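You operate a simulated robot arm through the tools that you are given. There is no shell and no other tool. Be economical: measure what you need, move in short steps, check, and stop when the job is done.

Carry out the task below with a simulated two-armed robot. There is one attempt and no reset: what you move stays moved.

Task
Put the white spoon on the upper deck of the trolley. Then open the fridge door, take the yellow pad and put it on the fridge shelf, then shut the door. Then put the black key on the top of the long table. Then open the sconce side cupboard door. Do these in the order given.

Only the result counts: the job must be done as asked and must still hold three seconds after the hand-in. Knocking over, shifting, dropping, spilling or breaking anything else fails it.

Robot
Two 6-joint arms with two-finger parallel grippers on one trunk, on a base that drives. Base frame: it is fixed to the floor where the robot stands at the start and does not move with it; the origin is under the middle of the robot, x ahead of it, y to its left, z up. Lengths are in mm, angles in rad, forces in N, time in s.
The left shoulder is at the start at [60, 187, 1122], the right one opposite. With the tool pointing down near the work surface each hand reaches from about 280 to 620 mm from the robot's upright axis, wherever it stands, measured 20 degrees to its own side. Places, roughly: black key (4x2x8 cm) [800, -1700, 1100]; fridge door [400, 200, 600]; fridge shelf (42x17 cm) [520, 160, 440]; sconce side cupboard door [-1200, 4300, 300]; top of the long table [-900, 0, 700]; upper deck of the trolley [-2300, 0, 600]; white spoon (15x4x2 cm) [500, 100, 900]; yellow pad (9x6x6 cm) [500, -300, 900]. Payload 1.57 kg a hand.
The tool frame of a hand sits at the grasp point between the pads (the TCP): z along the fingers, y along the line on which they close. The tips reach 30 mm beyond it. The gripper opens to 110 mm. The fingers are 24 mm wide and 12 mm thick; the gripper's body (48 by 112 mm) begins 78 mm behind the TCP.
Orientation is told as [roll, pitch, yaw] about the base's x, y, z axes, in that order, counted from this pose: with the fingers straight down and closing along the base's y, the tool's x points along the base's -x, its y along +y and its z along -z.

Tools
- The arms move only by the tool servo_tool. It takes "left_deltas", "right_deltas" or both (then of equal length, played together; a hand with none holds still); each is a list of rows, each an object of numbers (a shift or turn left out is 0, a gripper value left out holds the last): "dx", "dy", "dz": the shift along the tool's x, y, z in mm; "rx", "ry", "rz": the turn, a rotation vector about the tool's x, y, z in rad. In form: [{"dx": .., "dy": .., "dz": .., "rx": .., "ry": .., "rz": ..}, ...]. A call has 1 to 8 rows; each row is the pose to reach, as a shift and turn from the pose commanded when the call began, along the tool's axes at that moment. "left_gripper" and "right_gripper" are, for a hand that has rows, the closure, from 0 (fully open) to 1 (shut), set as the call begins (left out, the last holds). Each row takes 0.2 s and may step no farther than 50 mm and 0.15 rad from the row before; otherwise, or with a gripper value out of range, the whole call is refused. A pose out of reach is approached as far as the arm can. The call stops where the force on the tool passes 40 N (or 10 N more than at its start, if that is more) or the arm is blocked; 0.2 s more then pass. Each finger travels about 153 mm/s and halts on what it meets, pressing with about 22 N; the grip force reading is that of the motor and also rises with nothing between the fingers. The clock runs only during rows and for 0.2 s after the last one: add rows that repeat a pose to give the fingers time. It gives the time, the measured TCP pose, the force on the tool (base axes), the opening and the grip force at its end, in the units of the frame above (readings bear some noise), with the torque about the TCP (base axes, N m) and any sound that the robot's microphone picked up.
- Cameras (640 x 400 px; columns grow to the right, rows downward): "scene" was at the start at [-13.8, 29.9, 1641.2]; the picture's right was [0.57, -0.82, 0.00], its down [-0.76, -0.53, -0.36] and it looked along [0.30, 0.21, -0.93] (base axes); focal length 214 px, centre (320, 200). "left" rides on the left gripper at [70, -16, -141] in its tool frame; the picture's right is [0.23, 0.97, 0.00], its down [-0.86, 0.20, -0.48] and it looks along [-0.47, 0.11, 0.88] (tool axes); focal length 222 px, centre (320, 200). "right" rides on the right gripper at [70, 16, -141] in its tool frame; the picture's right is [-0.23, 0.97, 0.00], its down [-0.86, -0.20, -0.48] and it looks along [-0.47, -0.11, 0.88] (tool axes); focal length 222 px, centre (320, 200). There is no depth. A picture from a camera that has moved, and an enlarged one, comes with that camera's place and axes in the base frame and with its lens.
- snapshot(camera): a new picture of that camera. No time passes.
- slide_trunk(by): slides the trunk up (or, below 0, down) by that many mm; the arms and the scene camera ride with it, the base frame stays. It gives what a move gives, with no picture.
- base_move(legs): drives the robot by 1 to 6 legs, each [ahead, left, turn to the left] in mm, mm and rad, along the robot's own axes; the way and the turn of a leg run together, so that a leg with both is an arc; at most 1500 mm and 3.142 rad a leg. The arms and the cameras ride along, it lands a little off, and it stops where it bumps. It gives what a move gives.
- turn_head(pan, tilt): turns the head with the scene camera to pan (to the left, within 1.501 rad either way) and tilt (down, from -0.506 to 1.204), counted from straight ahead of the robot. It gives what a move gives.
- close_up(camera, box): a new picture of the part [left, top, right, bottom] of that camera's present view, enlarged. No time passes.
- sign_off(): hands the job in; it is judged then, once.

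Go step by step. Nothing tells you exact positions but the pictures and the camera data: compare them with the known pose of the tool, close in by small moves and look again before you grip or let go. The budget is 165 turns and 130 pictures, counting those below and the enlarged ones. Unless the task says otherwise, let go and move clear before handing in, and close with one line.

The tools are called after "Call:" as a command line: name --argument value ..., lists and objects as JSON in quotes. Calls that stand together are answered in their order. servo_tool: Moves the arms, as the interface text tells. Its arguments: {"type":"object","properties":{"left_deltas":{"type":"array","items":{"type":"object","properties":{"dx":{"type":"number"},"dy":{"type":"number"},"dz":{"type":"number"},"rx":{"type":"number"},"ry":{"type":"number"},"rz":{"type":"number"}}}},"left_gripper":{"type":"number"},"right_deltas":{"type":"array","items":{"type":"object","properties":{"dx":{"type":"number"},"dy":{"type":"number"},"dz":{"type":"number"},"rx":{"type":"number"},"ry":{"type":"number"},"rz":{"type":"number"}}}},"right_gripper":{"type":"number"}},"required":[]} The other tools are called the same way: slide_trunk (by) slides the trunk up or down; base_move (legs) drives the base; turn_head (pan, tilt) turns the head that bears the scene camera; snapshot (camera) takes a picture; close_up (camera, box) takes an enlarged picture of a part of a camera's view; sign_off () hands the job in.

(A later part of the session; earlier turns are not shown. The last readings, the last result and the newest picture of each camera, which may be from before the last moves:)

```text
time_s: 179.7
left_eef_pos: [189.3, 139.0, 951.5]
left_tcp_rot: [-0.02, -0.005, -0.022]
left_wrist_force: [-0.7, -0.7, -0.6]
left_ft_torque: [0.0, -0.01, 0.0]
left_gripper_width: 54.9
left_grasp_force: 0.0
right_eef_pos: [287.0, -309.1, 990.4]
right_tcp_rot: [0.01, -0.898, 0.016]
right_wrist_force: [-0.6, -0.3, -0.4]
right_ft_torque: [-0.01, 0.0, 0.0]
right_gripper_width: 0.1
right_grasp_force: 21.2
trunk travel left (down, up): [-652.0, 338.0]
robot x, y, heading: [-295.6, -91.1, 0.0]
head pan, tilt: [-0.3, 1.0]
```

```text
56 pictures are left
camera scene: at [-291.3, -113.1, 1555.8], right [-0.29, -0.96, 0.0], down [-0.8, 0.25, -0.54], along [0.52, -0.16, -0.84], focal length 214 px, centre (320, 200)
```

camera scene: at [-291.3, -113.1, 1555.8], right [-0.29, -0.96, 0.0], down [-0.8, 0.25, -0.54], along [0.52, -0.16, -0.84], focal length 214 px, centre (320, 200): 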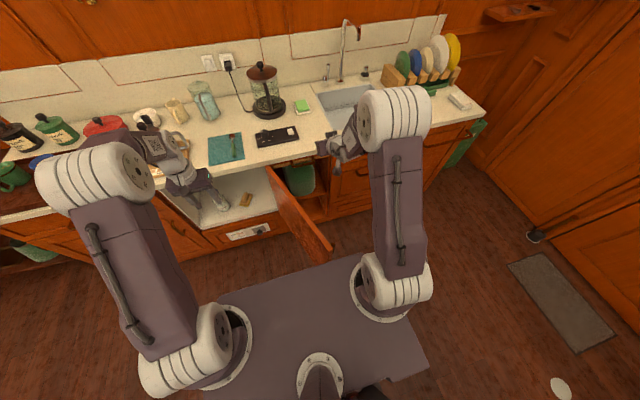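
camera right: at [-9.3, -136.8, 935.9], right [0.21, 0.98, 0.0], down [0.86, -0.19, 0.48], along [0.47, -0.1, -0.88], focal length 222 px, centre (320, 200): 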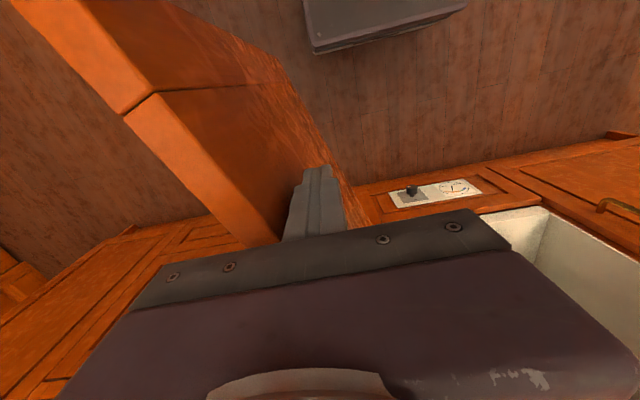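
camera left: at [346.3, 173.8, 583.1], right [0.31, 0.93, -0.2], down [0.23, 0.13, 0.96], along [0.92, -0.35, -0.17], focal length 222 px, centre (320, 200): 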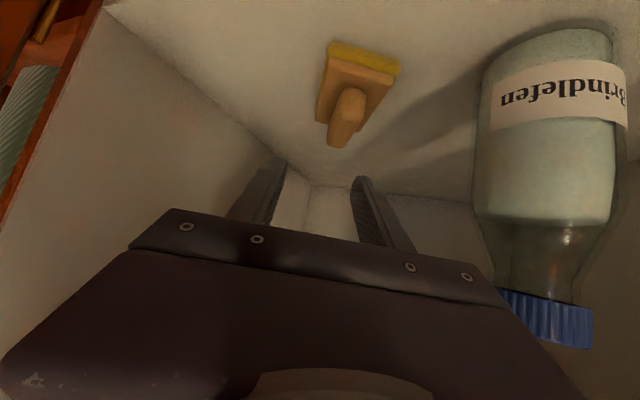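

Door end confirmed at [-43, -207], and the right arm is entirely outside it. Lowering the trunk and sweeping left to push the door closed.

Call:
slide_trunk --by -290

Call:
base_move --legs '[[0, 220, 0]]'

Call:
snapshot --camera "scene"

```text
time_s: 182.6
left_eef_pos: [190.4, 139.8, 661.3]
left_tcp_rot: [-0.02, -0.006, -0.023]
left_wrist_force: [-0.7, -0.8, 0.5]
left_ft_torque: [0.03, 0.01, -0.01]
left_gripper_width: 55.3
left_grasp_force: 0.1
right_eef_pos: [287.7, -306.2, 701.8]
right_tcp_rot: [0.009, -0.897, 0.017]
right_wrist_force: [0.4, 0.6, 0.0]
right_ft_torque: [0.0, -0.03, -0.02]
right_gripper_width: 0.0
right_grasp_force: 21.2
trunk travel left (down, up): [-362.0, 628.0]
robot x, y, heading: [-293.1, -91.8, -0.001]
head pan, tilt: [-0.3, 1.0]
```

```text
time_s: 184.3
left_eef_pos: [190.3, 362.3, 662.6]
left_tcp_rot: [-0.023, -0.006, -0.025]
left_wrist_force: [0.1, 0.8, -0.4]
left_ft_torque: [-0.05, 0.02, -0.04]
left_gripper_width: 55.1
left_grasp_force: 0.2
right_eef_pos: [287.6, -85.3, 701.8]
right_tcp_rot: [0.006, -0.896, 0.015]
right_wrist_force: [0.1, -0.6, 0.5]
right_ft_torque: [-0.02, -0.03, -0.02]
right_gripper_width: 0.1
right_grasp_force: 20.9
trunk travel left (down, up): [-362.0, 628.0]
robot x, y, heading: [-295.3, 132.1, -0.003]
head pan, tilt: [-0.3, 1.0]
```

```text
55 pictures are left
camera scene: at [-291.5, 112.0, 1265.8], right [-0.3, -0.95, 0.0], down [-0.8, 0.25, -0.54], along [0.52, -0.16, -0.84], focal length 214 px, centre (320, 200)
```

scene: 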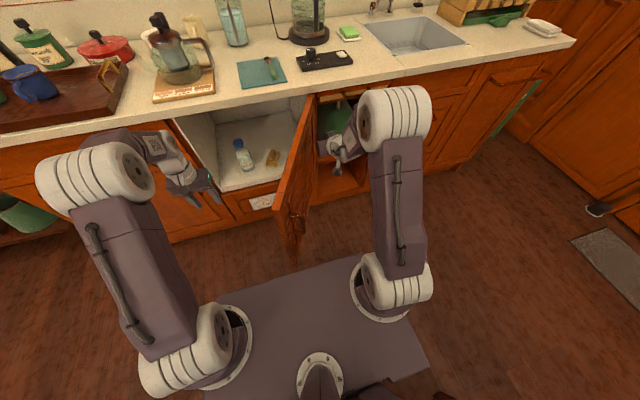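

The door follows (about 85° now). Continuing the sweep.

Call:
base_move --legs '[[0, 200, 0]]'

Call:
snapshot --camera "scene"

```text
time_s: 185.9
left_eef_pos: [189.6, 565.2, 660.9]
left_tcp_rot: [-0.021, -0.005, -0.025]
left_wrist_force: [0.3, 0.5, 0.6]
left_ft_torque: [0.0, 0.05, -0.01]
left_gripper_width: 54.9
left_grasp_force: 0.1
right_eef_pos: [288.6, 117.2, 702.1]
right_tcp_rot: [0.008, -0.896, 0.014]
right_wrist_force: [0.7, 0.4, 0.1]
right_ft_torque: [-0.05, 0.02, 0.02]
right_gripper_width: 0.0
right_grasp_force: 21.6
trunk travel left (down, up): [-362.0, 628.0]
robot x, y, heading: [-296.9, 332.9, -0.001]
head pan, tilt: [-0.3, 1.0]
```

```text
54 pictures are left
camera scene: at [-291.3, 314.4, 1265.8], right [-0.3, -0.96, 0.0], down [-0.8, 0.25, -0.54], along [0.52, -0.16, -0.84], focal length 214 px, centre (320, 200)
```

scene: 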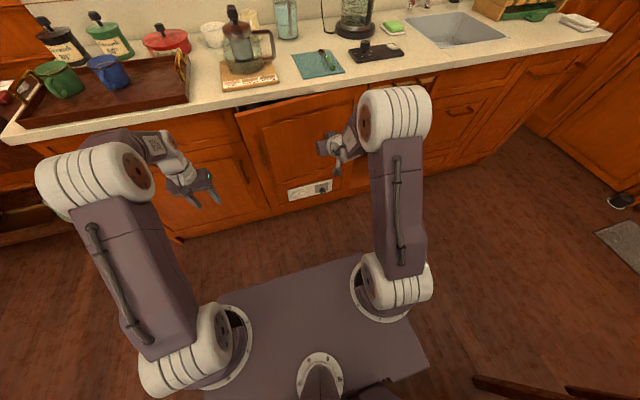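

Nearly closed. Moving a bit further left and pressing forward with the fingertips.

Call:
base_move --legs '[[0, 90, 0], [40, 0, 0]]'

Call:
servo_tool --right_deltas '[{"dx": -6, "dz": 8}, {"dx": -12, "dz": 16}, {"dx": -19, "dz": 24}, {"dx": -25, "dz": 31}, {"dx": -31, "dz": 39}, {"dx": -37, "dz": 47}]'

Call:
snapshot --camera "scene"

Call:
snapshot --camera "right"

```text
time_s: 187.5
left_eef_pos: [230.3, 653.9, 660.6]
left_tcp_rot: [-0.021, -0.003, -0.022]
left_wrist_force: [1.1, 0.2, -0.4]
left_ft_torque: [0.02, 0.05, 0.03]
left_gripper_width: 55.0
left_grasp_force: 0.1
right_eef_pos: [328.2, 206.2, 699.6]
right_tcp_rot: [0.008, -0.897, 0.015]
right_wrist_force: [0.6, 0.0, -0.4]
right_ft_torque: [0.02, 0.01, -0.03]
right_gripper_width: 0.0
right_grasp_force: 20.9
trunk travel left (down, up): [-362.0, 628.0]
robot x, y, heading: [-259.4, 425.0, 0.003]
head pan, tilt: [-0.3, 1.0]
```

```text
time_s: 188.7
left_eef_pos: [225.5, 653.9, 663.9]
left_tcp_rot: [-0.021, -0.01, -0.023]
left_wrist_force: [-0.4, 0.7, -0.2]
left_ft_torque: [-0.01, 0.0, -0.01]
left_gripper_width: 55.0
left_grasp_force: 0.0
right_eef_pos: [368.2, 207.1, 698.9]
right_tcp_rot: [0.008, -0.88, 0.013]
right_wrist_force: [-24.4, 1.2, 10.2]
right_ft_torque: [-0.03, -0.08, 0.06]
right_gripper_width: 0.0
right_grasp_force: 21.7
trunk travel left (down, up): [-362.0, 628.0]
robot x, y, heading: [-262.5, 423.4, -0.001]
head pan, tilt: [-0.3, 1.0]
stopped in row 6 (right hand): the force on the tool passed its limit (the readings are from after the stop); the commanded pose is now the measured one
```

```text
53 pictures are left
camera scene: at [-258.2, 404.0, 1266.1], right [-0.3, -0.95, 0.0], down [-0.8, 0.25, -0.54], along [0.52, -0.16, -0.84], focal length 214 px, centre (320, 200)
```

scene: 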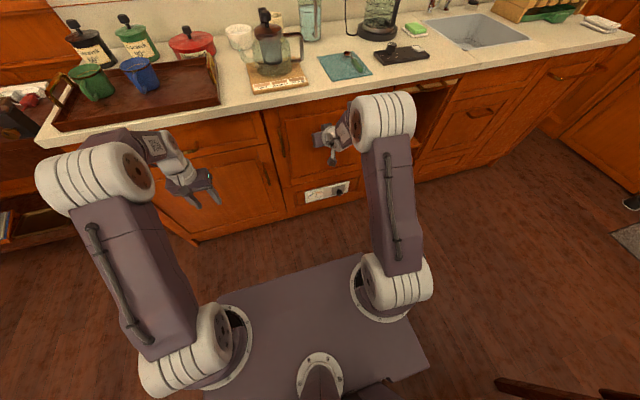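

```text
52 pictures are left
camera right: at [213.4, 219.6, 735.7], right [0.13, 0.98, 0.18], down [0.18, -0.2, 0.96], along [0.98, -0.09, -0.2], focal length 222 px, centre (320, 200)
```

right: 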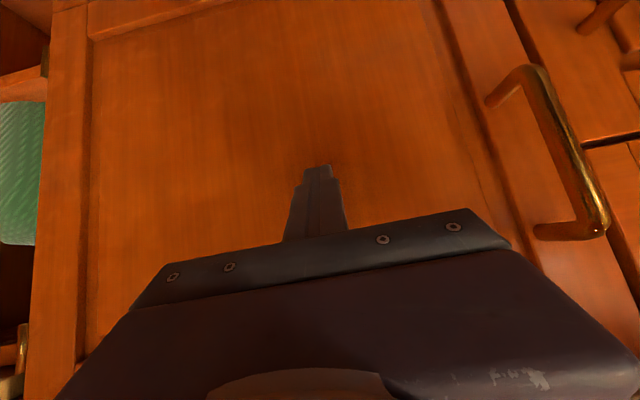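

Door met its stop. Backing off and checking that the door is flush.

Call:
servo_tool --right_deltas '[{"dx": 25, "dz": -31}, {"dx": 50, "dz": -62}, {"dx": 50, "dz": -62}]'

Call:
base_move --legs '[[-30, -250, 0]]'

Call:
turn_head --pan 0.3 --tilt 0.8

Call:
snapshot --camera "scene"

```text
time_s: 189.5
left_eef_pos: [228.1, 652.7, 661.9]
left_tcp_rot: [-0.018, -0.005, -0.025]
left_wrist_force: [0.9, 0.0, 0.0]
left_ft_torque: [0.0, 0.02, 0.02]
left_gripper_width: 55.0
left_grasp_force: 0.1
right_eef_pos: [293.1, 205.6, 696.6]
right_tcp_rot: [0.015, -0.881, 0.012]
right_wrist_force: [0.4, 0.3, -0.4]
right_ft_torque: [0.03, 0.01, -0.05]
right_gripper_width: 0.2
right_grasp_force: 21.0
trunk travel left (down, up): [-362.0, 628.0]
robot x, y, heading: [-258.6, 424.1, 0.0]
head pan, tilt: [-0.3, 1.0]
```

```text
time_s: 191.3
left_eef_pos: [198.1, 404.1, 661.8]
left_tcp_rot: [-0.019, -0.005, -0.025]
left_wrist_force: [-0.5, -0.3, 0.3]
left_ft_torque: [0.05, 0.01, -0.01]
left_gripper_width: 55.0
left_grasp_force: 0.0
right_eef_pos: [261.6, -44.0, 696.0]
right_tcp_rot: [0.016, -0.878, 0.009]
right_wrist_force: [0.8, 0.2, -0.9]
right_ft_torque: [0.01, -0.05, 0.02]
right_gripper_width: 0.1
right_grasp_force: 21.8
trunk travel left (down, up): [-362.0, 628.0]
robot x, y, heading: [-287.7, 178.2, -0.007]
head pan, tilt: [-0.3, 1.0]
```

```text
time_s: 192.3
left_eef_pos: [198.3, 405.4, 661.9]
left_tcp_rot: [-0.019, -0.006, -0.027]
left_wrist_force: [-0.1, 0.2, 1.0]
left_ft_torque: [0.01, 0.03, 0.01]
left_gripper_width: 54.9
left_grasp_force: 0.1
right_eef_pos: [262.1, -42.4, 696.3]
right_tcp_rot: [0.013, -0.88, 0.011]
right_wrist_force: [-0.3, -0.1, 0.7]
right_ft_torque: [0.0, -0.01, 0.0]
right_gripper_width: 0.0
right_grasp_force: 21.6
trunk travel left (down, up): [-362.0, 628.0]
robot x, y, heading: [-290.7, 173.7, -0.005]
head pan, tilt: [0.3, 0.799]
```

```text
51 pictures are left
camera scene: at [-272.3, 199.7, 1280.9], right [0.29, -0.96, 0.0], down [-0.69, -0.21, -0.7], along [0.67, 0.2, -0.72], focal length 214 px, centre (320, 200)
```

scene: 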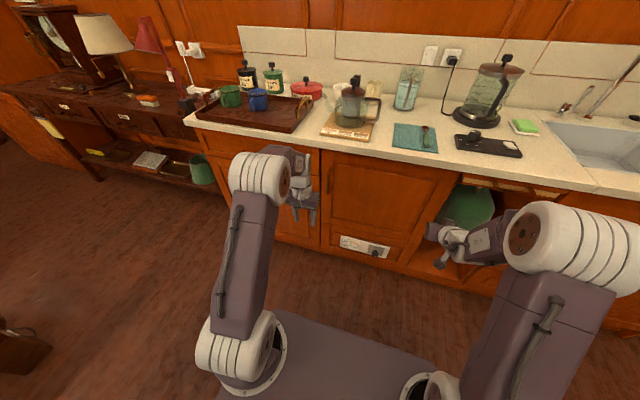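

Call:
close_up --camera "scene" --box '[290, 130, 450, 260]'

```text
3.08 times, centred on (370, 195) of scene
camera zoom: at [-272.3, 199.7, 1280.9], right [0.29, -0.96, 0.0], down [-0.69, -0.21, -0.7], along [0.67, 0.2, -0.72], focal length 660 px, centre (166, 215)
```

zoom: 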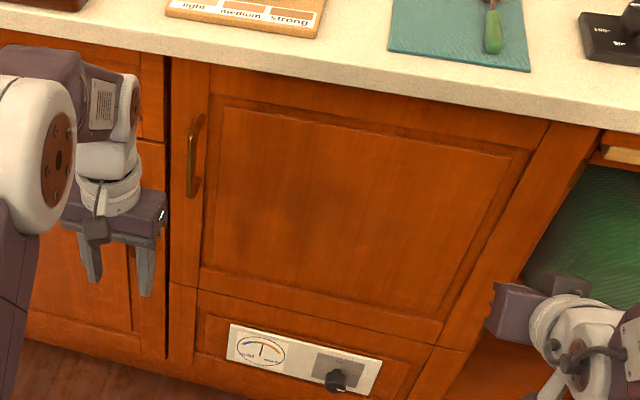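

The fridge door is shut flush. Next the black key on the wall ledge near [850, -1720, 1100]; I raise the trunk, put the right hand back pointing down, and strafe right to look.

Call:
slide_trunk --by 388

Call:
servo_tool --right_deltas '[{"ry": 0.11, "dx": 8, "dz": -10}, {"ry": 0.22, "dx": 16, "dz": -20}, {"ry": 0.33, "dx": 24, "dz": -30}, {"ry": 0.44, "dx": 32, "dz": -40}, {"ry": 0.55, "dx": 40, "dz": -50}, {"ry": 0.66, "dx": 48, "dz": -60}, {"ry": 0.77, "dx": 50, "dz": -65}, {"ry": 0.88, "dx": 50, "dz": -65}]' --right_gripper 0

Call:
base_move --legs '[[0, -850, 0], [0, -850, 0]]'

Call:
turn_head --pan 0 --tilt 0.5

Call:
snapshot --camera "scene"

```text
time_s: 196.1
left_eef_pos: [198.4, 405.4, 1048.7]
left_tcp_rot: [-0.019, -0.006, -0.026]
left_wrist_force: [-0.2, -0.3, 0.6]
left_ft_torque: [0.0, -0.01, -0.02]
left_gripper_width: 55.1
left_grasp_force: 0.1
right_eef_pos: [262.5, -43.8, 1083.9]
right_tcp_rot: [0.012, -0.88, 0.009]
right_wrist_force: [0.7, 0.2, -0.4]
right_ft_torque: [0.0, 0.0, 0.01]
right_gripper_width: 0.1
right_grasp_force: 21.4
trunk travel left (down, up): [-750.0, 240.0]
robot x, y, heading: [-286.0, 176.6, -0.002]
head pan, tilt: [0.3, 0.799]
```

```text
time_s: 197.9
left_eef_pos: [200.7, 406.1, 1048.8]
left_tcp_rot: [-0.02, -0.004, -0.026]
left_wrist_force: [-0.3, -0.4, -0.1]
left_ft_torque: [-0.02, 0.02, -0.01]
left_gripper_width: 55.2
left_grasp_force: 0.0
right_eef_pos: [181.6, -46.3, 1088.3]
right_tcp_rot: [0.008, 0.003, 0.022]
right_wrist_force: [0.3, 1.4, 0.0]
right_ft_torque: [0.03, 0.0, 0.01]
right_gripper_width: 110.0
right_grasp_force: 0.0
right hand out of reach, approached as far as the arm can: row 2, 3, 4
trunk travel left (down, up): [-750.0, 240.0]
robot x, y, heading: [-293.2, 177.6, -0.002]
head pan, tilt: [0.3, 0.799]
```

```text
time_s: 206.4
left_eef_pos: [185.4, -1269.4, 1049.3]
left_tcp_rot: [-0.021, -0.004, -0.027]
left_wrist_force: [-0.5, 0.1, -0.3]
left_ft_torque: [0.01, 0.03, -0.01]
left_gripper_width: 55.1
left_grasp_force: 0.0
right_eef_pos: [167.0, -1720.5, 1087.2]
right_tcp_rot: [0.007, 0.001, 0.02]
right_wrist_force: [0.6, 0.8, 0.3]
right_ft_torque: [0.02, 0.05, 0.0]
right_gripper_width: 109.8
right_grasp_force: 0.1
trunk travel left (down, up): [-750.0, 240.0]
robot x, y, heading: [-305.1, -1499.7, -0.001]
head pan, tilt: [0.3, 0.799]
```

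```text
time_s: 207.2
left_eef_pos: [179.9, -1270.9, 1052.3]
left_tcp_rot: [-0.022, -0.007, -0.025]
left_wrist_force: [1.0, 0.3, -1.0]
left_ft_torque: [0.0, 0.02, 0.0]
left_gripper_width: 55.0
left_grasp_force: 0.2
right_eef_pos: [161.3, -1722.2, 1091.6]
right_tcp_rot: [0.008, -0.002, 0.022]
right_wrist_force: [-0.9, 0.5, 0.5]
right_ft_torque: [0.01, 0.0, 0.02]
right_gripper_width: 110.0
right_grasp_force: 0.0
trunk travel left (down, up): [-750.0, 240.0]
robot x, y, heading: [-305.5, -1500.5, -0.001]
head pan, tilt: [0.0, 0.499]
```

```text
49 pictures are left
camera scene: at [-264.2, -1499.6, 1695.5], right [0.0, -1.0, 0.0], down [-0.48, 0.0, -0.87], along [0.87, 0.0, -0.48], focal length 214 px, centre (320, 200)
```

scene: 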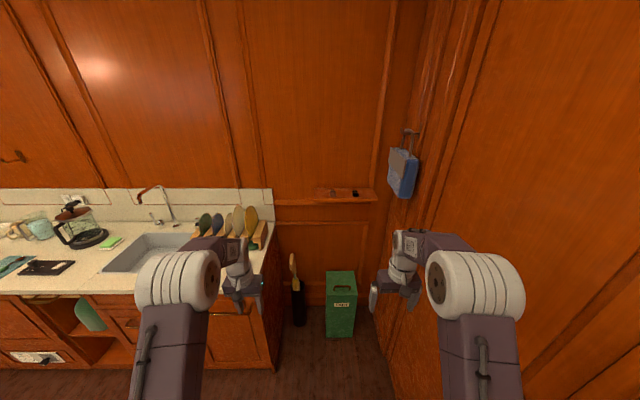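

Call:
close_up --camera "scene" --box '[270, 165, 430, 265]'

```text
4.00 times, centred on (350, 215) of scene
camera zoom: at [-264.2, -1499.6, 1695.5], right [0.0, -1.0, 0.0], down [-0.48, 0.0, -0.87], along [0.87, 0.0, -0.48], focal length 858 px, centre (200, 140)
```

zoom: 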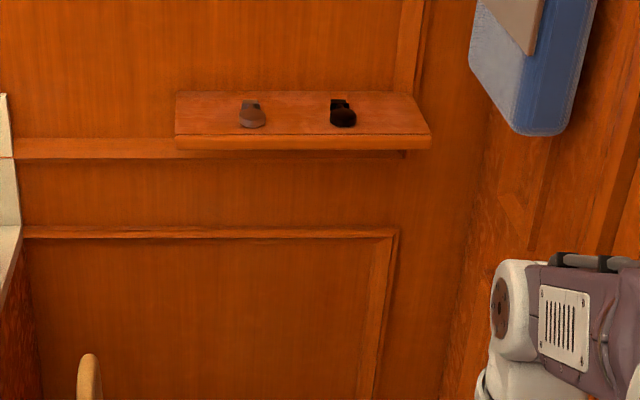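

There are two keys on the ledge: a grey-brown one and the black one (≈[850, -1715]). I raise both hands and drive ahead between the counter end and the right wall for a closer look.

Call:
servo_tool --left_deltas '[{"dz": -50}, {"dz": -100, "dx": 20}, {"dz": -150, "dx": 40}, {"dz": -190, "dx": 60}]' --right_deltas '[{"dz": -45}, {"dz": -90}, {"dz": -135}, {"dz": -160}]'

Call:
base_move --legs '[[480, 0, 0]]'

Call:
snapshot --camera "right"

Call:
snapshot --camera "scene"

```text
refused: row 2 steps farther than a row can; nothing moved
```

```text
time_s: 210.1
left_eef_pos: [659.9, -1274.6, 1051.6]
left_tcp_rot: [-0.017, -0.012, -0.026]
left_wrist_force: [-0.3, -0.3, 0.3]
left_ft_torque: [-0.01, -0.01, -0.01]
left_gripper_width: 55.3
left_grasp_force: 0.1
right_eef_pos: [641.1, -1724.1, 1090.3]
right_tcp_rot: [0.008, -0.004, 0.02]
right_wrist_force: [0.5, 0.4, -0.2]
right_ft_torque: [0.03, -0.01, 0.03]
right_gripper_width: 110.2
right_grasp_force: 0.0
trunk travel left (down, up): [-750.0, 240.0]
robot x, y, heading: [176.0, -1500.7, -0.0]
head pan, tilt: [0.0, 0.499]
```

```text
47 pictures are left
camera right: at [570.3, -1711.6, 1231.9], right [0.21, 0.98, 0.01], down [0.86, -0.19, 0.48], along [0.47, -0.09, -0.88], focal length 222 px, centre (320, 200)
```

right: 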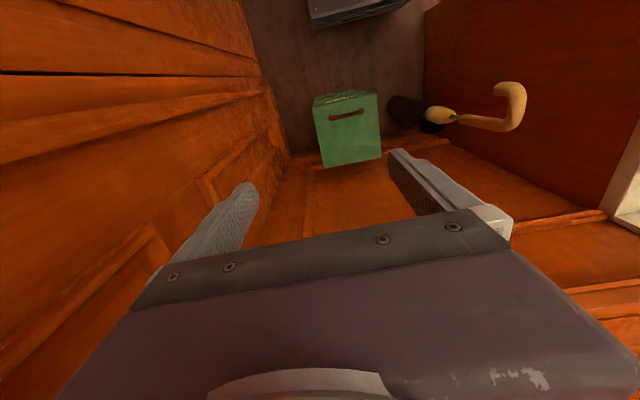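

```text
46 pictures are left
camera scene: at [206.8, -1502.6, 1694.9], right [0.0, -1.0, 0.0], down [-0.48, 0.0, -0.88], along [0.88, 0.0, -0.48], focal length 214 px, centre (320, 200)
```

scene: 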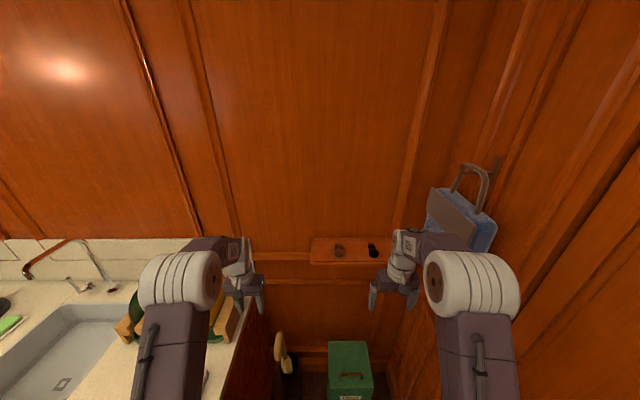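

Call:
close_up --camera "scene" --box '[300, 220, 396, 280]'

Call:
servo_tool --left_deltas '[{"dz": -45}, {"dz": -90}, {"dz": -135}, {"dz": -170}]' --right_deltas '[{"dz": -45}, {"dz": -90}, {"dz": -135}, {"dz": -170}]'

Call:
snapshot --camera "right"

```text
6.67 times, centred on (348, 250) of scene
camera zoom: at [206.8, -1502.6, 1694.9], right [0.0, -1.0, 0.0], down [-0.48, 0.0, -0.88], along [0.88, 0.0, -0.48], focal length 1430 px, centre (133, -133)
```

zoom: 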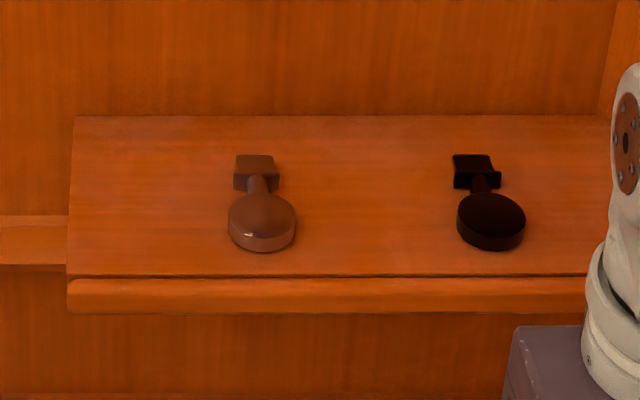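

```text
time_s: 211.1
left_eef_pos: [658.0, -1269.1, 1222.0]
left_tcp_rot: [-0.02, -0.01, -0.027]
left_wrist_force: [0.0, -0.2, 0.6]
left_ft_torque: [0.0, 0.01, -0.03]
left_gripper_width: 54.9
left_grasp_force: 0.0
right_eef_pos: [640.0, -1727.8, 1261.5]
right_tcp_rot: [0.007, -0.005, 0.023]
right_wrist_force: [-0.5, 0.2, -0.5]
right_ft_torque: [-0.01, -0.05, -0.02]
right_gripper_width: 110.0
right_grasp_force: 0.1
trunk travel left (down, up): [-750.0, 240.0]
robot x, y, heading: [173.1, -1498.9, -0.001]
head pan, tilt: [0.0, 0.499]
```

```text
44 pictures are left
camera right: at [569.2, -1713.9, 1403.7], right [0.21, 0.98, 0.01], down [0.86, -0.19, 0.48], along [0.47, -0.09, -0.88], focal length 222 px, centre (320, 200)
```

right: 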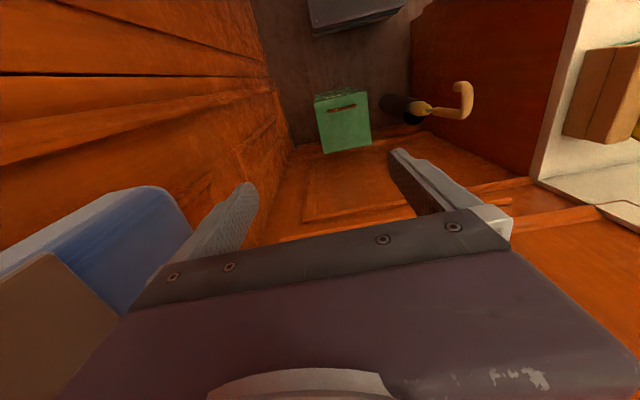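

The black key lies flat with its round bow toward me, bow centre ≈[831, -1706], ledge top ≈1117. Driving 110 mm closer and sidestepping the hand to get it in the hand camera.

Call:
base_move --legs '[[110, 0, 0]]'

Call:
servo_tool --right_deltas '[{"dy": 10}, {"dy": 20}, {"dy": 20}]'

Call:
snapshot --camera "right"

Call:
turn_head --pan -0.35 --tilt 0.8

Call:
snapshot --camera "scene"

```text
time_s: 212.2
left_eef_pos: [766.9, -1268.7, 1221.0]
left_tcp_rot: [-0.019, -0.012, -0.026]
left_wrist_force: [-0.1, 0.4, -0.1]
left_ft_torque: [0.01, 0.02, 0.02]
left_gripper_width: 55.1
left_grasp_force: 0.0
right_eef_pos: [750.4, -1726.4, 1261.9]
right_tcp_rot: [0.009, -0.007, 0.022]
right_wrist_force: [-1.1, -1.1, 0.3]
right_ft_torque: [0.01, 0.0, -0.03]
right_gripper_width: 110.1
right_grasp_force: 0.2
trunk travel left (down, up): [-750.0, 240.0]
robot x, y, heading: [287.0, -1500.4, -0.001]
head pan, tilt: [0.0, 0.499]
```

```text
time_s: 213.1
left_eef_pos: [768.8, -1269.4, 1221.0]
left_tcp_rot: [-0.019, -0.008, -0.026]
left_wrist_force: [0.3, -0.6, -1.0]
left_ft_torque: [-0.01, 0.03, -0.03]
left_gripper_width: 55.1
left_grasp_force: 0.0
right_eef_pos: [752.9, -1706.6, 1260.3]
right_tcp_rot: [0.009, -0.003, 0.021]
right_wrist_force: [-0.5, -0.8, 0.6]
right_ft_torque: [0.01, -0.01, 0.0]
right_gripper_width: 110.1
right_grasp_force: 0.0
trunk travel left (down, up): [-750.0, 240.0]
robot x, y, heading: [284.2, -1500.3, -0.006]
head pan, tilt: [0.0, 0.499]
```

```text
43 pictures are left
camera right: at [680.8, -1694.0, 1402.5], right [0.21, 0.98, 0.01], down [0.86, -0.19, 0.48], along [0.47, -0.09, -0.88], focal length 222 px, centre (320, 200)
```

right: 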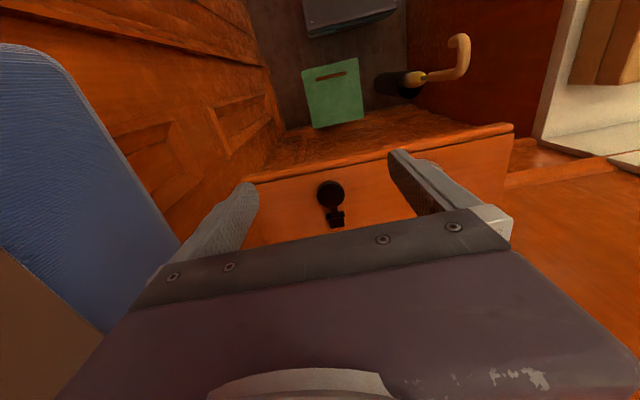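

```text
time_s: 213.9
left_eef_pos: [769.3, -1267.8, 1221.5]
left_tcp_rot: [-0.019, -0.011, -0.025]
left_wrist_force: [0.0, -0.5, -0.4]
left_ft_torque: [0.01, 0.03, 0.04]
left_gripper_width: 54.9
left_grasp_force: 0.0
right_eef_pos: [750.7, -1706.4, 1262.5]
right_tcp_rot: [0.009, -0.006, 0.02]
right_wrist_force: [0.2, 0.0, -0.6]
right_ft_torque: [0.02, 0.02, 0.03]
right_gripper_width: 110.0
right_grasp_force: 0.0
trunk travel left (down, up): [-750.0, 240.0]
robot x, y, heading: [287.3, -1499.9, -0.002]
head pan, tilt: [-0.351, 0.799]
```

```text
42 pictures are left
camera scene: at [301.9, -1530.0, 1669.0], right [-0.35, -0.94, 0.0], down [-0.67, 0.25, -0.7], along [0.65, -0.24, -0.72], focal length 214 px, centre (320, 200)
```

scene: 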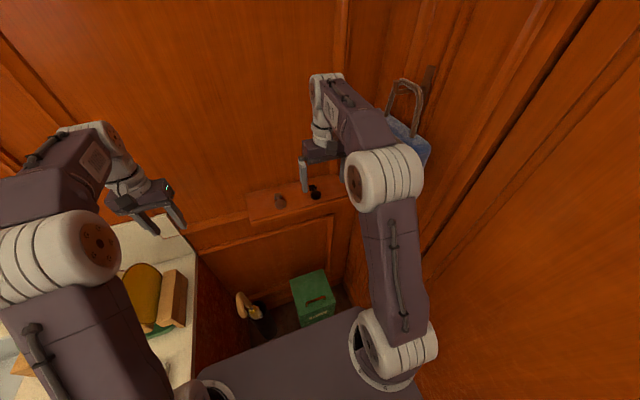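

Two-view fix: bow centre ≈[812, -1703, 1142], ledge top ≈1132. Moving over it and down to just above.

Call:
servo_tool --right_deltas '[{"dx": -31, "dy": 1}, {"dx": -62, "dy": 3}, {"dx": -62, "dy": 3, "dz": 40}, {"dx": -62, "dy": 3, "dz": 72}, {"dx": -62, "dy": 3, "dz": 72}]' --right_gripper 0.4

Call:
snapshot --camera "right"

Call:
close_up --camera "scene" --box '[240, 120, 400, 220]'

```text
time_s: 215.1
left_eef_pos: [768.1, -1269.1, 1220.9]
left_tcp_rot: [-0.019, -0.011, -0.028]
left_wrist_force: [0.4, -0.1, -0.7]
left_ft_torque: [0.0, 0.04, -0.01]
left_gripper_width: 54.9
left_grasp_force: 0.0
right_eef_pos: [814.0, -1699.2, 1188.9]
right_tcp_rot: [0.008, -0.004, 0.02]
right_wrist_force: [0.2, 0.5, -0.1]
right_ft_torque: [-0.02, 0.0, 0.03]
right_gripper_width: 65.9
right_grasp_force: 0.1
right hand out of reach, approached as far as the arm can: row 2
trunk travel left (down, up): [-750.0, 240.0]
robot x, y, heading: [287.0, -1503.2, -0.0]
head pan, tilt: [-0.351, 0.799]
```

```text
41 pictures are left
camera right: at [742.4, -1688.1, 1330.5], right [0.21, 0.98, 0.01], down [0.86, -0.19, 0.48], along [0.47, -0.09, -0.88], focal length 222 px, centre (320, 200)
```

right: 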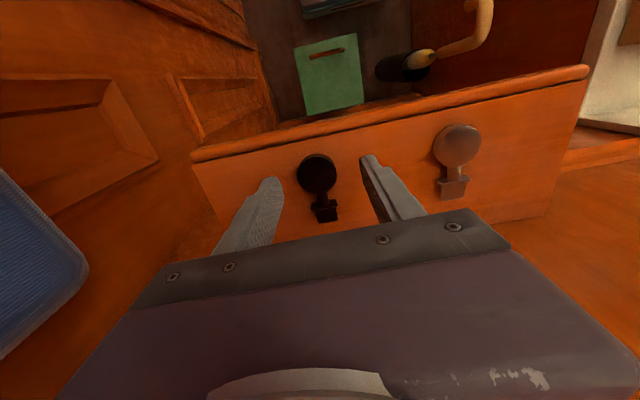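

```text
4.00 times, centred on (320, 170) of scene
camera zoom: at [302.7, -1530.2, 1668.9], right [-0.35, -0.94, 0.0], down [-0.67, 0.25, -0.7], along [0.65, -0.24, -0.72], focal length 858 px, centre (320, 320)
```

zoom: 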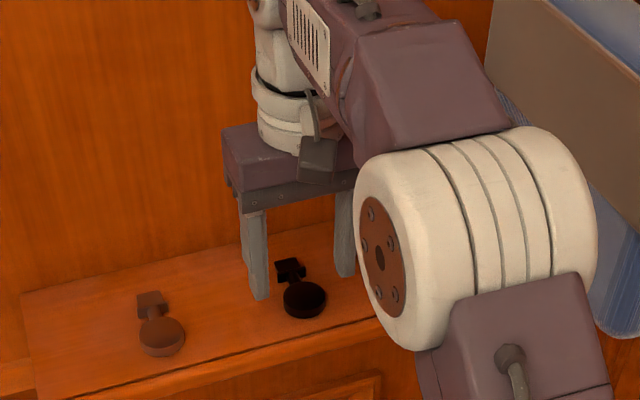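

Well aligned; small 4 mm correction, descend and grip the bow.

Call:
servo_tool --right_deltas '[{"dy": -4, "dz": 12}, {"dy": -4, "dx": -2, "dz": 21}, {"dy": -4, "dx": -2, "dz": 25}, {"dy": -4, "dx": -2, "dz": 25}]'

Call:
servo_tool --right_deltas '[{"dz": 0}, {"dz": 0}, {"dz": 0}]' --right_gripper 1

Call:
snapshot --camera "right"

```text
time_s: 216.1
left_eef_pos: [767.8, -1268.4, 1220.7]
left_tcp_rot: [-0.019, -0.011, -0.025]
left_wrist_force: [-0.2, 0.3, -0.7]
left_ft_torque: [0.03, -0.01, 0.0]
left_gripper_width: 55.0
left_grasp_force: 0.1
right_eef_pos: [816.7, -1704.9, 1163.3]
right_tcp_rot: [0.009, -0.006, 0.021]
right_wrist_force: [-0.4, 0.2, 0.3]
right_ft_torque: [-0.03, -0.01, -0.02]
right_gripper_width: 65.7
right_grasp_force: 0.1
trunk travel left (down, up): [-750.0, 240.0]
robot x, y, heading: [286.8, -1495.7, -0.004]
head pan, tilt: [-0.351, 0.799]
```

```text
time_s: 216.9
left_eef_pos: [768.5, -1269.9, 1221.6]
left_tcp_rot: [-0.019, -0.012, -0.026]
left_wrist_force: [0.4, -1.4, -0.1]
left_ft_torque: [0.03, -0.02, 0.0]
left_gripper_width: 55.0
left_grasp_force: 0.1
right_eef_pos: [816.0, -1705.4, 1164.6]
right_tcp_rot: [0.009, -0.005, 0.019]
right_wrist_force: [-0.3, -0.2, 0.5]
right_ft_torque: [-0.03, -0.02, 0.03]
right_gripper_width: 36.5
right_grasp_force: 21.9
trunk travel left (down, up): [-750.0, 240.0]
robot x, y, heading: [288.4, -1501.4, -0.003]
head pan, tilt: [-0.351, 0.799]
```

```text
39 pictures are left
camera right: at [744.4, -1692.4, 1305.8], right [0.21, 0.98, 0.01], down [0.86, -0.19, 0.48], along [0.47, -0.09, -0.88], focal length 222 px, centre (320, 200)
```

right: 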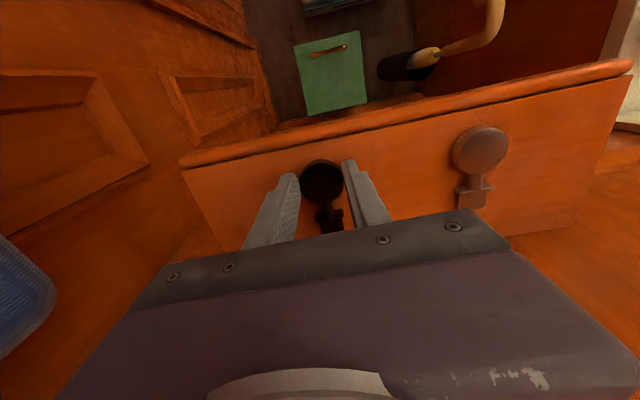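

Gripped (36.5 mm). Lifting gently and checking the hold.

Call:
servo_tool --right_deltas '[{"dz": -15}, {"dz": -35}, {"dz": -60}, {"dz": -60}]'

Call:
snapshot --camera "right"

```text
time_s: 217.9
left_eef_pos: [768.2, -1269.6, 1221.1]
left_tcp_rot: [-0.021, -0.011, -0.025]
left_wrist_force: [0.1, -0.2, -0.3]
left_ft_torque: [-0.01, -0.02, -0.02]
left_gripper_width: 55.1
left_grasp_force: 0.2
right_eef_pos: [817.3, -1705.6, 1225.7]
right_tcp_rot: [0.009, -0.004, 0.021]
right_wrist_force: [-0.1, -1.6, 0.1]
right_ft_torque: [0.04, -0.02, -0.01]
right_gripper_width: 36.4
right_grasp_force: 22.0
trunk travel left (down, up): [-750.0, 240.0]
robot x, y, heading: [286.3, -1502.4, -0.003]
head pan, tilt: [-0.351, 0.799]
```

```text
38 pictures are left
camera right: at [744.9, -1693.2, 1366.1], right [0.21, 0.98, 0.01], down [0.86, -0.19, 0.48], along [0.47, -0.09, -0.88], focal length 222 px, centre (320, 200)
```

right: 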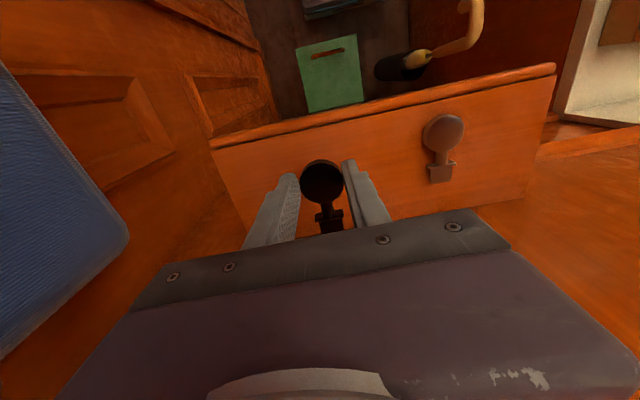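

The key is held. I'll back out, slide left to open floor, then turn around toward the long table.

Call:
base_move --legs '[[-560, 0, 0], [0, 600, 0], [0, 0, 1.57], [0, 0, 1.57]]'

Call:
turn_head --pan -0.6 --tilt 0.7

Call:
snapshot --camera "scene"

```text
time_s: 231.6
left_eef_pos: [-759.7, -1109.0, 1221.7]
left_tcp_rot: [-0.02, -0.011, 3.071]
left_wrist_force: [-0.1, -0.3, -0.4]
left_ft_torque: [0.04, -0.02, -0.01]
left_gripper_width: 55.0
left_grasp_force: 0.2
right_eef_pos: [-788.6, -671.9, 1224.8]
right_tcp_rot: [0.008, -0.005, 3.121]
right_wrist_force: [0.4, 0.5, -0.4]
right_ft_torque: [0.02, 0.01, 0.02]
right_gripper_width: 36.5
right_grasp_force: 22.0
trunk travel left (down, up): [-750.0, 240.0]
robot x, y, heading: [-270.0, -903.4, 3.096]
head pan, tilt: [-0.351, 0.799]
```

```text
time_s: 232.4
left_eef_pos: [-758.8, -1110.4, 1221.7]
left_tcp_rot: [-0.02, -0.011, 3.07]
left_wrist_force: [0.5, 0.1, 0.1]
left_ft_torque: [0.01, 0.01, -0.01]
left_gripper_width: 55.0
left_grasp_force: 0.1
right_eef_pos: [-787.9, -671.7, 1224.6]
right_tcp_rot: [0.009, -0.006, 3.121]
right_wrist_force: [0.3, 0.1, 0.4]
right_ft_torque: [-0.01, -0.02, 0.0]
right_gripper_width: 36.6
right_grasp_force: 22.1
trunk travel left (down, up): [-750.0, 240.0]
robot x, y, heading: [-268.5, -902.5, 3.097]
head pan, tilt: [-0.6, 0.7]
```

```text
37 pictures are left
camera scene: at [-275.9, -853.7, 1677.2], right [0.6, 0.8, 0.0], down [0.51, -0.39, -0.76], along [-0.61, 0.46, -0.64], focal length 214 px, centre (320, 200)
```

scene: 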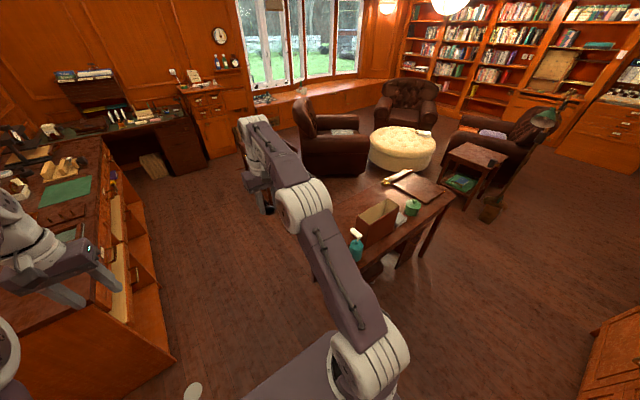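

Strafing right along the table's near side and looking at the table top for a free spot.

Call:
base_move --legs '[[-75, -640, 0.045]]'

Call:
turn_head --pan 0 --tilt 0.9

Call:
snapshot --camera "scene"

Call:
snapshot --camera "right"

```text
time_s: 236.0
left_eef_pos: [-659.9, -490.9, 1221.9]
left_tcp_rot: [-0.021, -0.012, 3.125]
left_wrist_force: [0.6, -0.5, -0.2]
left_ft_torque: [0.0, 0.01, -0.02]
left_gripper_width: 55.0
left_grasp_force: 0.1
right_eef_pos: [-712.2, -53.6, 1224.6]
right_tcp_rot: [0.008, -0.006, -3.111]
right_wrist_force: [-0.8, -0.6, -0.6]
right_ft_torque: [0.04, 0.02, 0.0]
right_gripper_width: 36.4
right_grasp_force: 22.2
trunk travel left (down, up): [-750.0, 240.0]
robot x, y, heading: [-181.5, -252.9, -3.135]
head pan, tilt: [-0.6, 0.7]
```

```text
time_s: 237.0
left_eef_pos: [-660.1, -490.2, 1220.7]
left_tcp_rot: [-0.019, -0.011, 3.126]
left_wrist_force: [0.0, 0.3, 0.1]
left_ft_torque: [0.02, 0.0, 0.01]
left_gripper_width: 55.0
left_grasp_force: 0.0
right_eef_pos: [-712.5, -54.4, 1224.3]
right_tcp_rot: [0.009, -0.006, -3.111]
right_wrist_force: [0.3, -0.6, -1.1]
right_ft_torque: [-0.02, -0.02, 0.04]
right_gripper_width: 36.6
right_grasp_force: 21.7
trunk travel left (down, up): [-750.0, 240.0]
robot x, y, heading: [-181.1, -253.3, -3.133]
head pan, tilt: [0.0, 0.901]
```

```text
36 pictures are left
camera scene: at [-196.0, -256.2, 1661.1], right [-0.01, 1.0, 0.0], down [0.78, 0.0, -0.62], along [-0.62, 0.0, -0.78], focal length 214 px, centre (320, 200)
```

scene: 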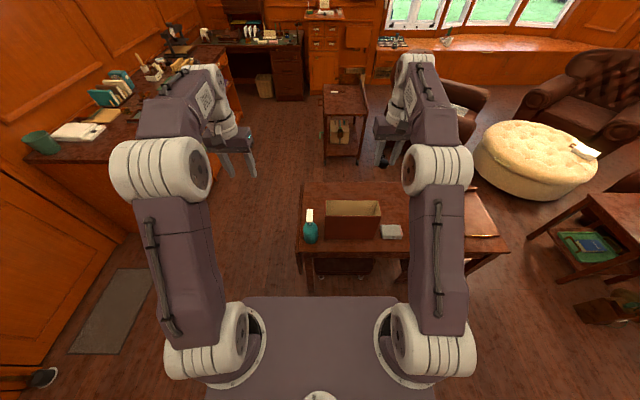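

```text
35 pictures are left
camera right: at [-641.9, -67.0, 1366.0], right [-0.2, -0.98, 0.01], down [-0.86, 0.18, 0.48], along [-0.47, 0.09, -0.88], focal length 222 px, centre (320, 200)
```

right: 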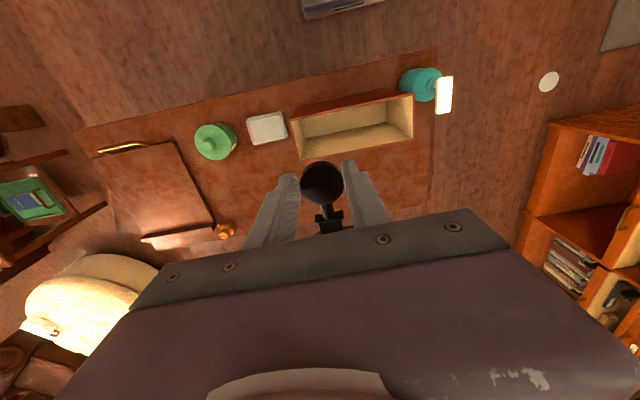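

Free spot on the table: behind the white notepad around [-860, 150] (box at y<15, pot at [-738, 267]). I tuck the left hand up and back, clear of the spray bottle, then drive up to the table.

Call:
servo_tool --left_deltas '[{"dx": 25, "dz": -25}, {"dx": 50, "dz": -50}, {"dx": 75, "dz": -75}, {"dx": 100, "dz": -100}, {"dx": 125, "dz": -120}, {"dx": 150, "dz": -130}]'

Call:
base_move --legs '[[148, -203, -0.005]]'

Call:
snapshot --camera "right"

Call:
snapshot --camera "scene"

```text
time_s: 238.4
left_eef_pos: [-508.8, -494.8, 1351.2]
left_tcp_rot: [-0.02, -0.011, 3.122]
left_wrist_force: [0.1, 0.3, 0.2]
left_ft_torque: [-0.04, 0.02, 0.0]
left_gripper_width: 55.1
left_grasp_force: 0.0
right_eef_pos: [-711.0, -52.5, 1224.4]
right_tcp_rot: [0.007, -0.006, -3.11]
right_wrist_force: [0.9, -0.7, -1.3]
right_ft_torque: [-0.05, 0.02, -0.01]
right_gripper_width: 36.6
right_grasp_force: 22.1
trunk travel left (down, up): [-750.0, 240.0]
robot x, y, heading: [-180.8, -253.7, -3.132]
head pan, tilt: [0.0, 0.901]
```

```text
time_s: 240.3
left_eef_pos: [-660.5, -293.0, 1349.7]
left_tcp_rot: [-0.019, -0.01, 3.122]
left_wrist_force: [0.3, -0.4, -0.5]
left_ft_torque: [0.03, 0.03, 0.0]
left_gripper_width: 54.9
left_grasp_force: 0.0
right_eef_pos: [-862.6, 148.2, 1224.6]
right_tcp_rot: [0.01, -0.006, -3.112]
right_wrist_force: [-0.5, 0.6, -0.5]
right_ft_torque: [-0.02, 0.01, -0.02]
right_gripper_width: 36.3
right_grasp_force: 22.0
trunk travel left (down, up): [-750.0, 240.0]
robot x, y, heading: [-334.3, -52.7, -3.137]
head pan, tilt: [0.0, 0.901]
```

```text
34 pictures are left
camera right: at [-792.5, 135.1, 1366.6], right [-0.2, -0.98, 0.01], down [-0.86, 0.18, 0.48], along [-0.47, 0.09, -0.88], focal length 222 px, centre (320, 200)
```

right: 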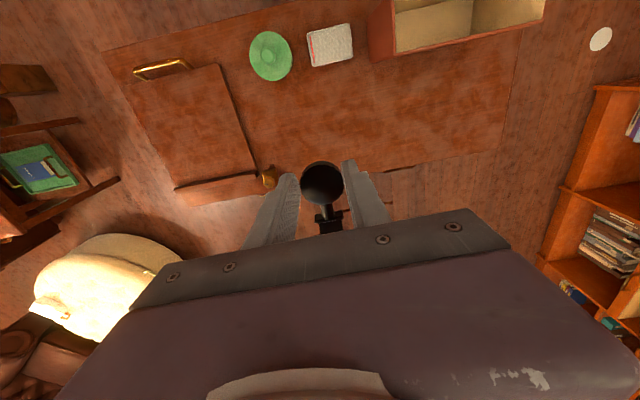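

```text
33 pictures are left
camera scene: at [-346.7, -55.2, 1661.1], right [-0.01, 1.0, 0.0], down [0.78, 0.0, -0.62], along [-0.62, 0.0, -0.78], focal length 214 px, centre (320, 200)
```

scene: 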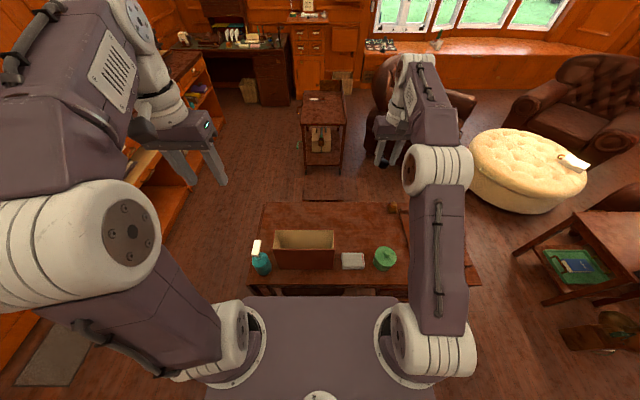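

The area below the key is free tabletop. Lowering with the trunk, then the arm down toward the table.

Call:
slide_trunk --by -330

Call:
servo_tool --right_deltas '[{"dz": 40}, {"dz": 80}, {"dz": 110}, {"dz": 110}]'

Call:
snapshot --camera "right"

Call:
snapshot --camera "scene"

```text
time_s: 243.5
left_eef_pos: [-662.5, -292.7, 1018.4]
left_tcp_rot: [-0.019, -0.01, 3.123]
left_wrist_force: [0.3, 0.3, 0.0]
left_ft_torque: [0.0, 0.0, -0.02]
left_gripper_width: 54.9
left_grasp_force: 0.1
right_eef_pos: [-863.3, 148.5, 894.2]
right_tcp_rot: [0.009, -0.005, -3.112]
right_wrist_force: [0.5, -0.8, -0.7]
right_ft_torque: [0.04, 0.02, -0.02]
right_gripper_width: 36.0
right_grasp_force: 22.3
trunk travel left (down, up): [-420.0, 570.0]
robot x, y, heading: [-331.8, -50.4, -3.135]
head pan, tilt: [0.0, 0.901]
```

```text
time_s: 244.5
left_eef_pos: [-661.2, -291.4, 1018.9]
left_tcp_rot: [-0.02, -0.01, 3.123]
left_wrist_force: [-0.3, 0.8, -0.2]
left_ft_torque: [0.02, -0.02, 0.0]
left_gripper_width: 55.0
left_grasp_force: 0.0
right_eef_pos: [-864.5, 148.1, 785.1]
right_tcp_rot: [0.009, -0.005, -3.112]
right_wrist_force: [-0.1, 0.4, -0.6]
right_ft_torque: [0.02, 0.03, 0.0]
right_gripper_width: 36.4
right_grasp_force: 22.4
trunk travel left (down, up): [-420.0, 570.0]
robot x, y, heading: [-333.6, -49.7, -3.133]
head pan, tilt: [0.0, 0.901]
```

```text
32 pictures are left
camera right: at [-794.0, 135.2, 927.0], right [-0.2, -0.98, 0.01], down [-0.86, 0.18, 0.48], along [-0.47, 0.09, -0.88], focal length 222 px, centre (320, 200)
```

right: 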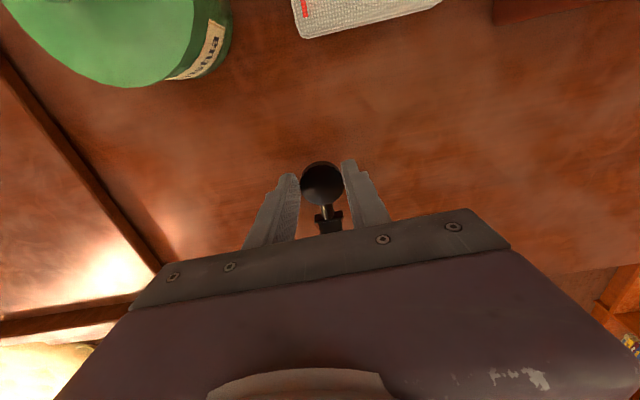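

```text
31 pictures are left
camera scene: at [-347.6, -53.7, 1331.0], right [0.0, 1.0, 0.0], down [0.78, 0.0, -0.62], along [-0.62, 0.0, -0.78], focal length 214 px, centre (320, 200)
```

scene: 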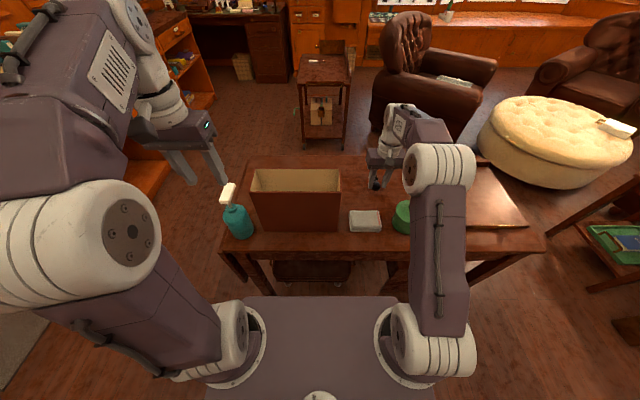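

Clear all around. Continuing down in small steps to contact.

Call:
servo_tool --right_deltas '[{"dz": 15}, {"dz": 30}, {"dz": 36}, {"dz": 36}]'

Call:
servo_tool --right_deltas '[{"dz": 5}, {"dz": 8}, {"dz": 8}]'

Call:
servo_tool --right_deltas '[{"dz": 5}, {"dz": 5}]'

Call:
servo_tool --right_deltas '[{"dz": 4}, {"dz": 4}]'

```text
time_s: 245.5
left_eef_pos: [-660.7, -293.5, 1020.0]
left_tcp_rot: [-0.02, -0.012, 3.123]
left_wrist_force: [0.2, -0.4, 0.0]
left_ft_torque: [-0.01, -0.02, -0.01]
left_gripper_width: 55.1
left_grasp_force: 0.1
right_eef_pos: [-863.3, 148.6, 749.8]
right_tcp_rot: [0.009, -0.008, -3.111]
right_wrist_force: [-1.2, 2.3, 16.4]
right_ft_torque: [0.16, 0.24, 0.02]
right_gripper_width: 36.7
right_grasp_force: 22.1
trunk travel left (down, up): [-420.0, 570.0]
robot x, y, heading: [-330.6, -53.6, -3.134]
head pan, tilt: [0.0, 0.901]
```

```text
time_s: 246.0
left_eef_pos: [-660.2, -292.7, 1019.6]
left_tcp_rot: [-0.02, -0.014, 3.122]
left_wrist_force: [0.4, -0.3, 0.2]
left_ft_torque: [0.0, 0.0, 0.02]
left_gripper_width: 55.2
left_grasp_force: 0.2
right_eef_pos: [-863.9, 147.8, 749.9]
right_tcp_rot: [0.007, -0.018, -3.113]
right_wrist_force: [9.2, -1.5, 20.9]
right_ft_torque: [0.4, -0.53, -0.29]
right_gripper_width: 36.8
right_grasp_force: 22.5
trunk travel left (down, up): [-420.0, 570.0]
robot x, y, heading: [-333.1, -48.1, -3.134]
head pan, tilt: [0.0, 0.901]
stopped in row 2 (right hand): the force on the tool passed its limit (the readings are from after the stop); the commanded pose is now the measured one
```

```text
time_s: 246.4
left_eef_pos: [-657.9, -293.2, 1020.2]
left_tcp_rot: [-0.02, -0.015, 3.123]
left_wrist_force: [0.5, -0.1, -0.2]
left_ft_torque: [0.02, 0.0, -0.01]
left_gripper_width: 55.1
left_grasp_force: 0.0
right_eef_pos: [-865.5, 147.6, 750.8]
right_tcp_rot: [0.006, -0.023, -3.114]
right_wrist_force: [11.6, -2.3, 24.2]
right_ft_torque: [0.42, -0.62, -0.31]
right_gripper_width: 36.6
right_grasp_force: 21.8
trunk travel left (down, up): [-420.0, 570.0]
robot x, y, heading: [-331.0, -55.8, -3.139]
head pan, tilt: [0.0, 0.901]
stopped in row 1 (right hand): the force on the tool passed its limit (the readings are from after the stop); the commanded pose is now the measured one
```

```text
time_s: 246.8
left_eef_pos: [-658.8, -293.3, 1020.9]
left_tcp_rot: [-0.023, -0.012, 3.121]
left_wrist_force: [0.0, -1.2, 0.4]
left_ft_torque: [0.03, -0.03, 0.0]
left_gripper_width: 54.7
left_grasp_force: 0.1
right_eef_pos: [-865.7, 148.8, 750.0]
right_tcp_rot: [0.006, -0.027, -3.114]
right_wrist_force: [11.5, -1.7, 24.0]
right_ft_torque: [0.43, -0.62, -0.35]
right_gripper_width: 36.7
right_grasp_force: 22.4
trunk travel left (down, up): [-420.0, 570.0]
robot x, y, heading: [-334.2, -50.5, -3.138]
head pan, tilt: [0.0, 0.901]
stopped in row 1 (right hand): the force on the tool passed its limit (the readings are from after the stop); the commanded pose is now the measured one
```

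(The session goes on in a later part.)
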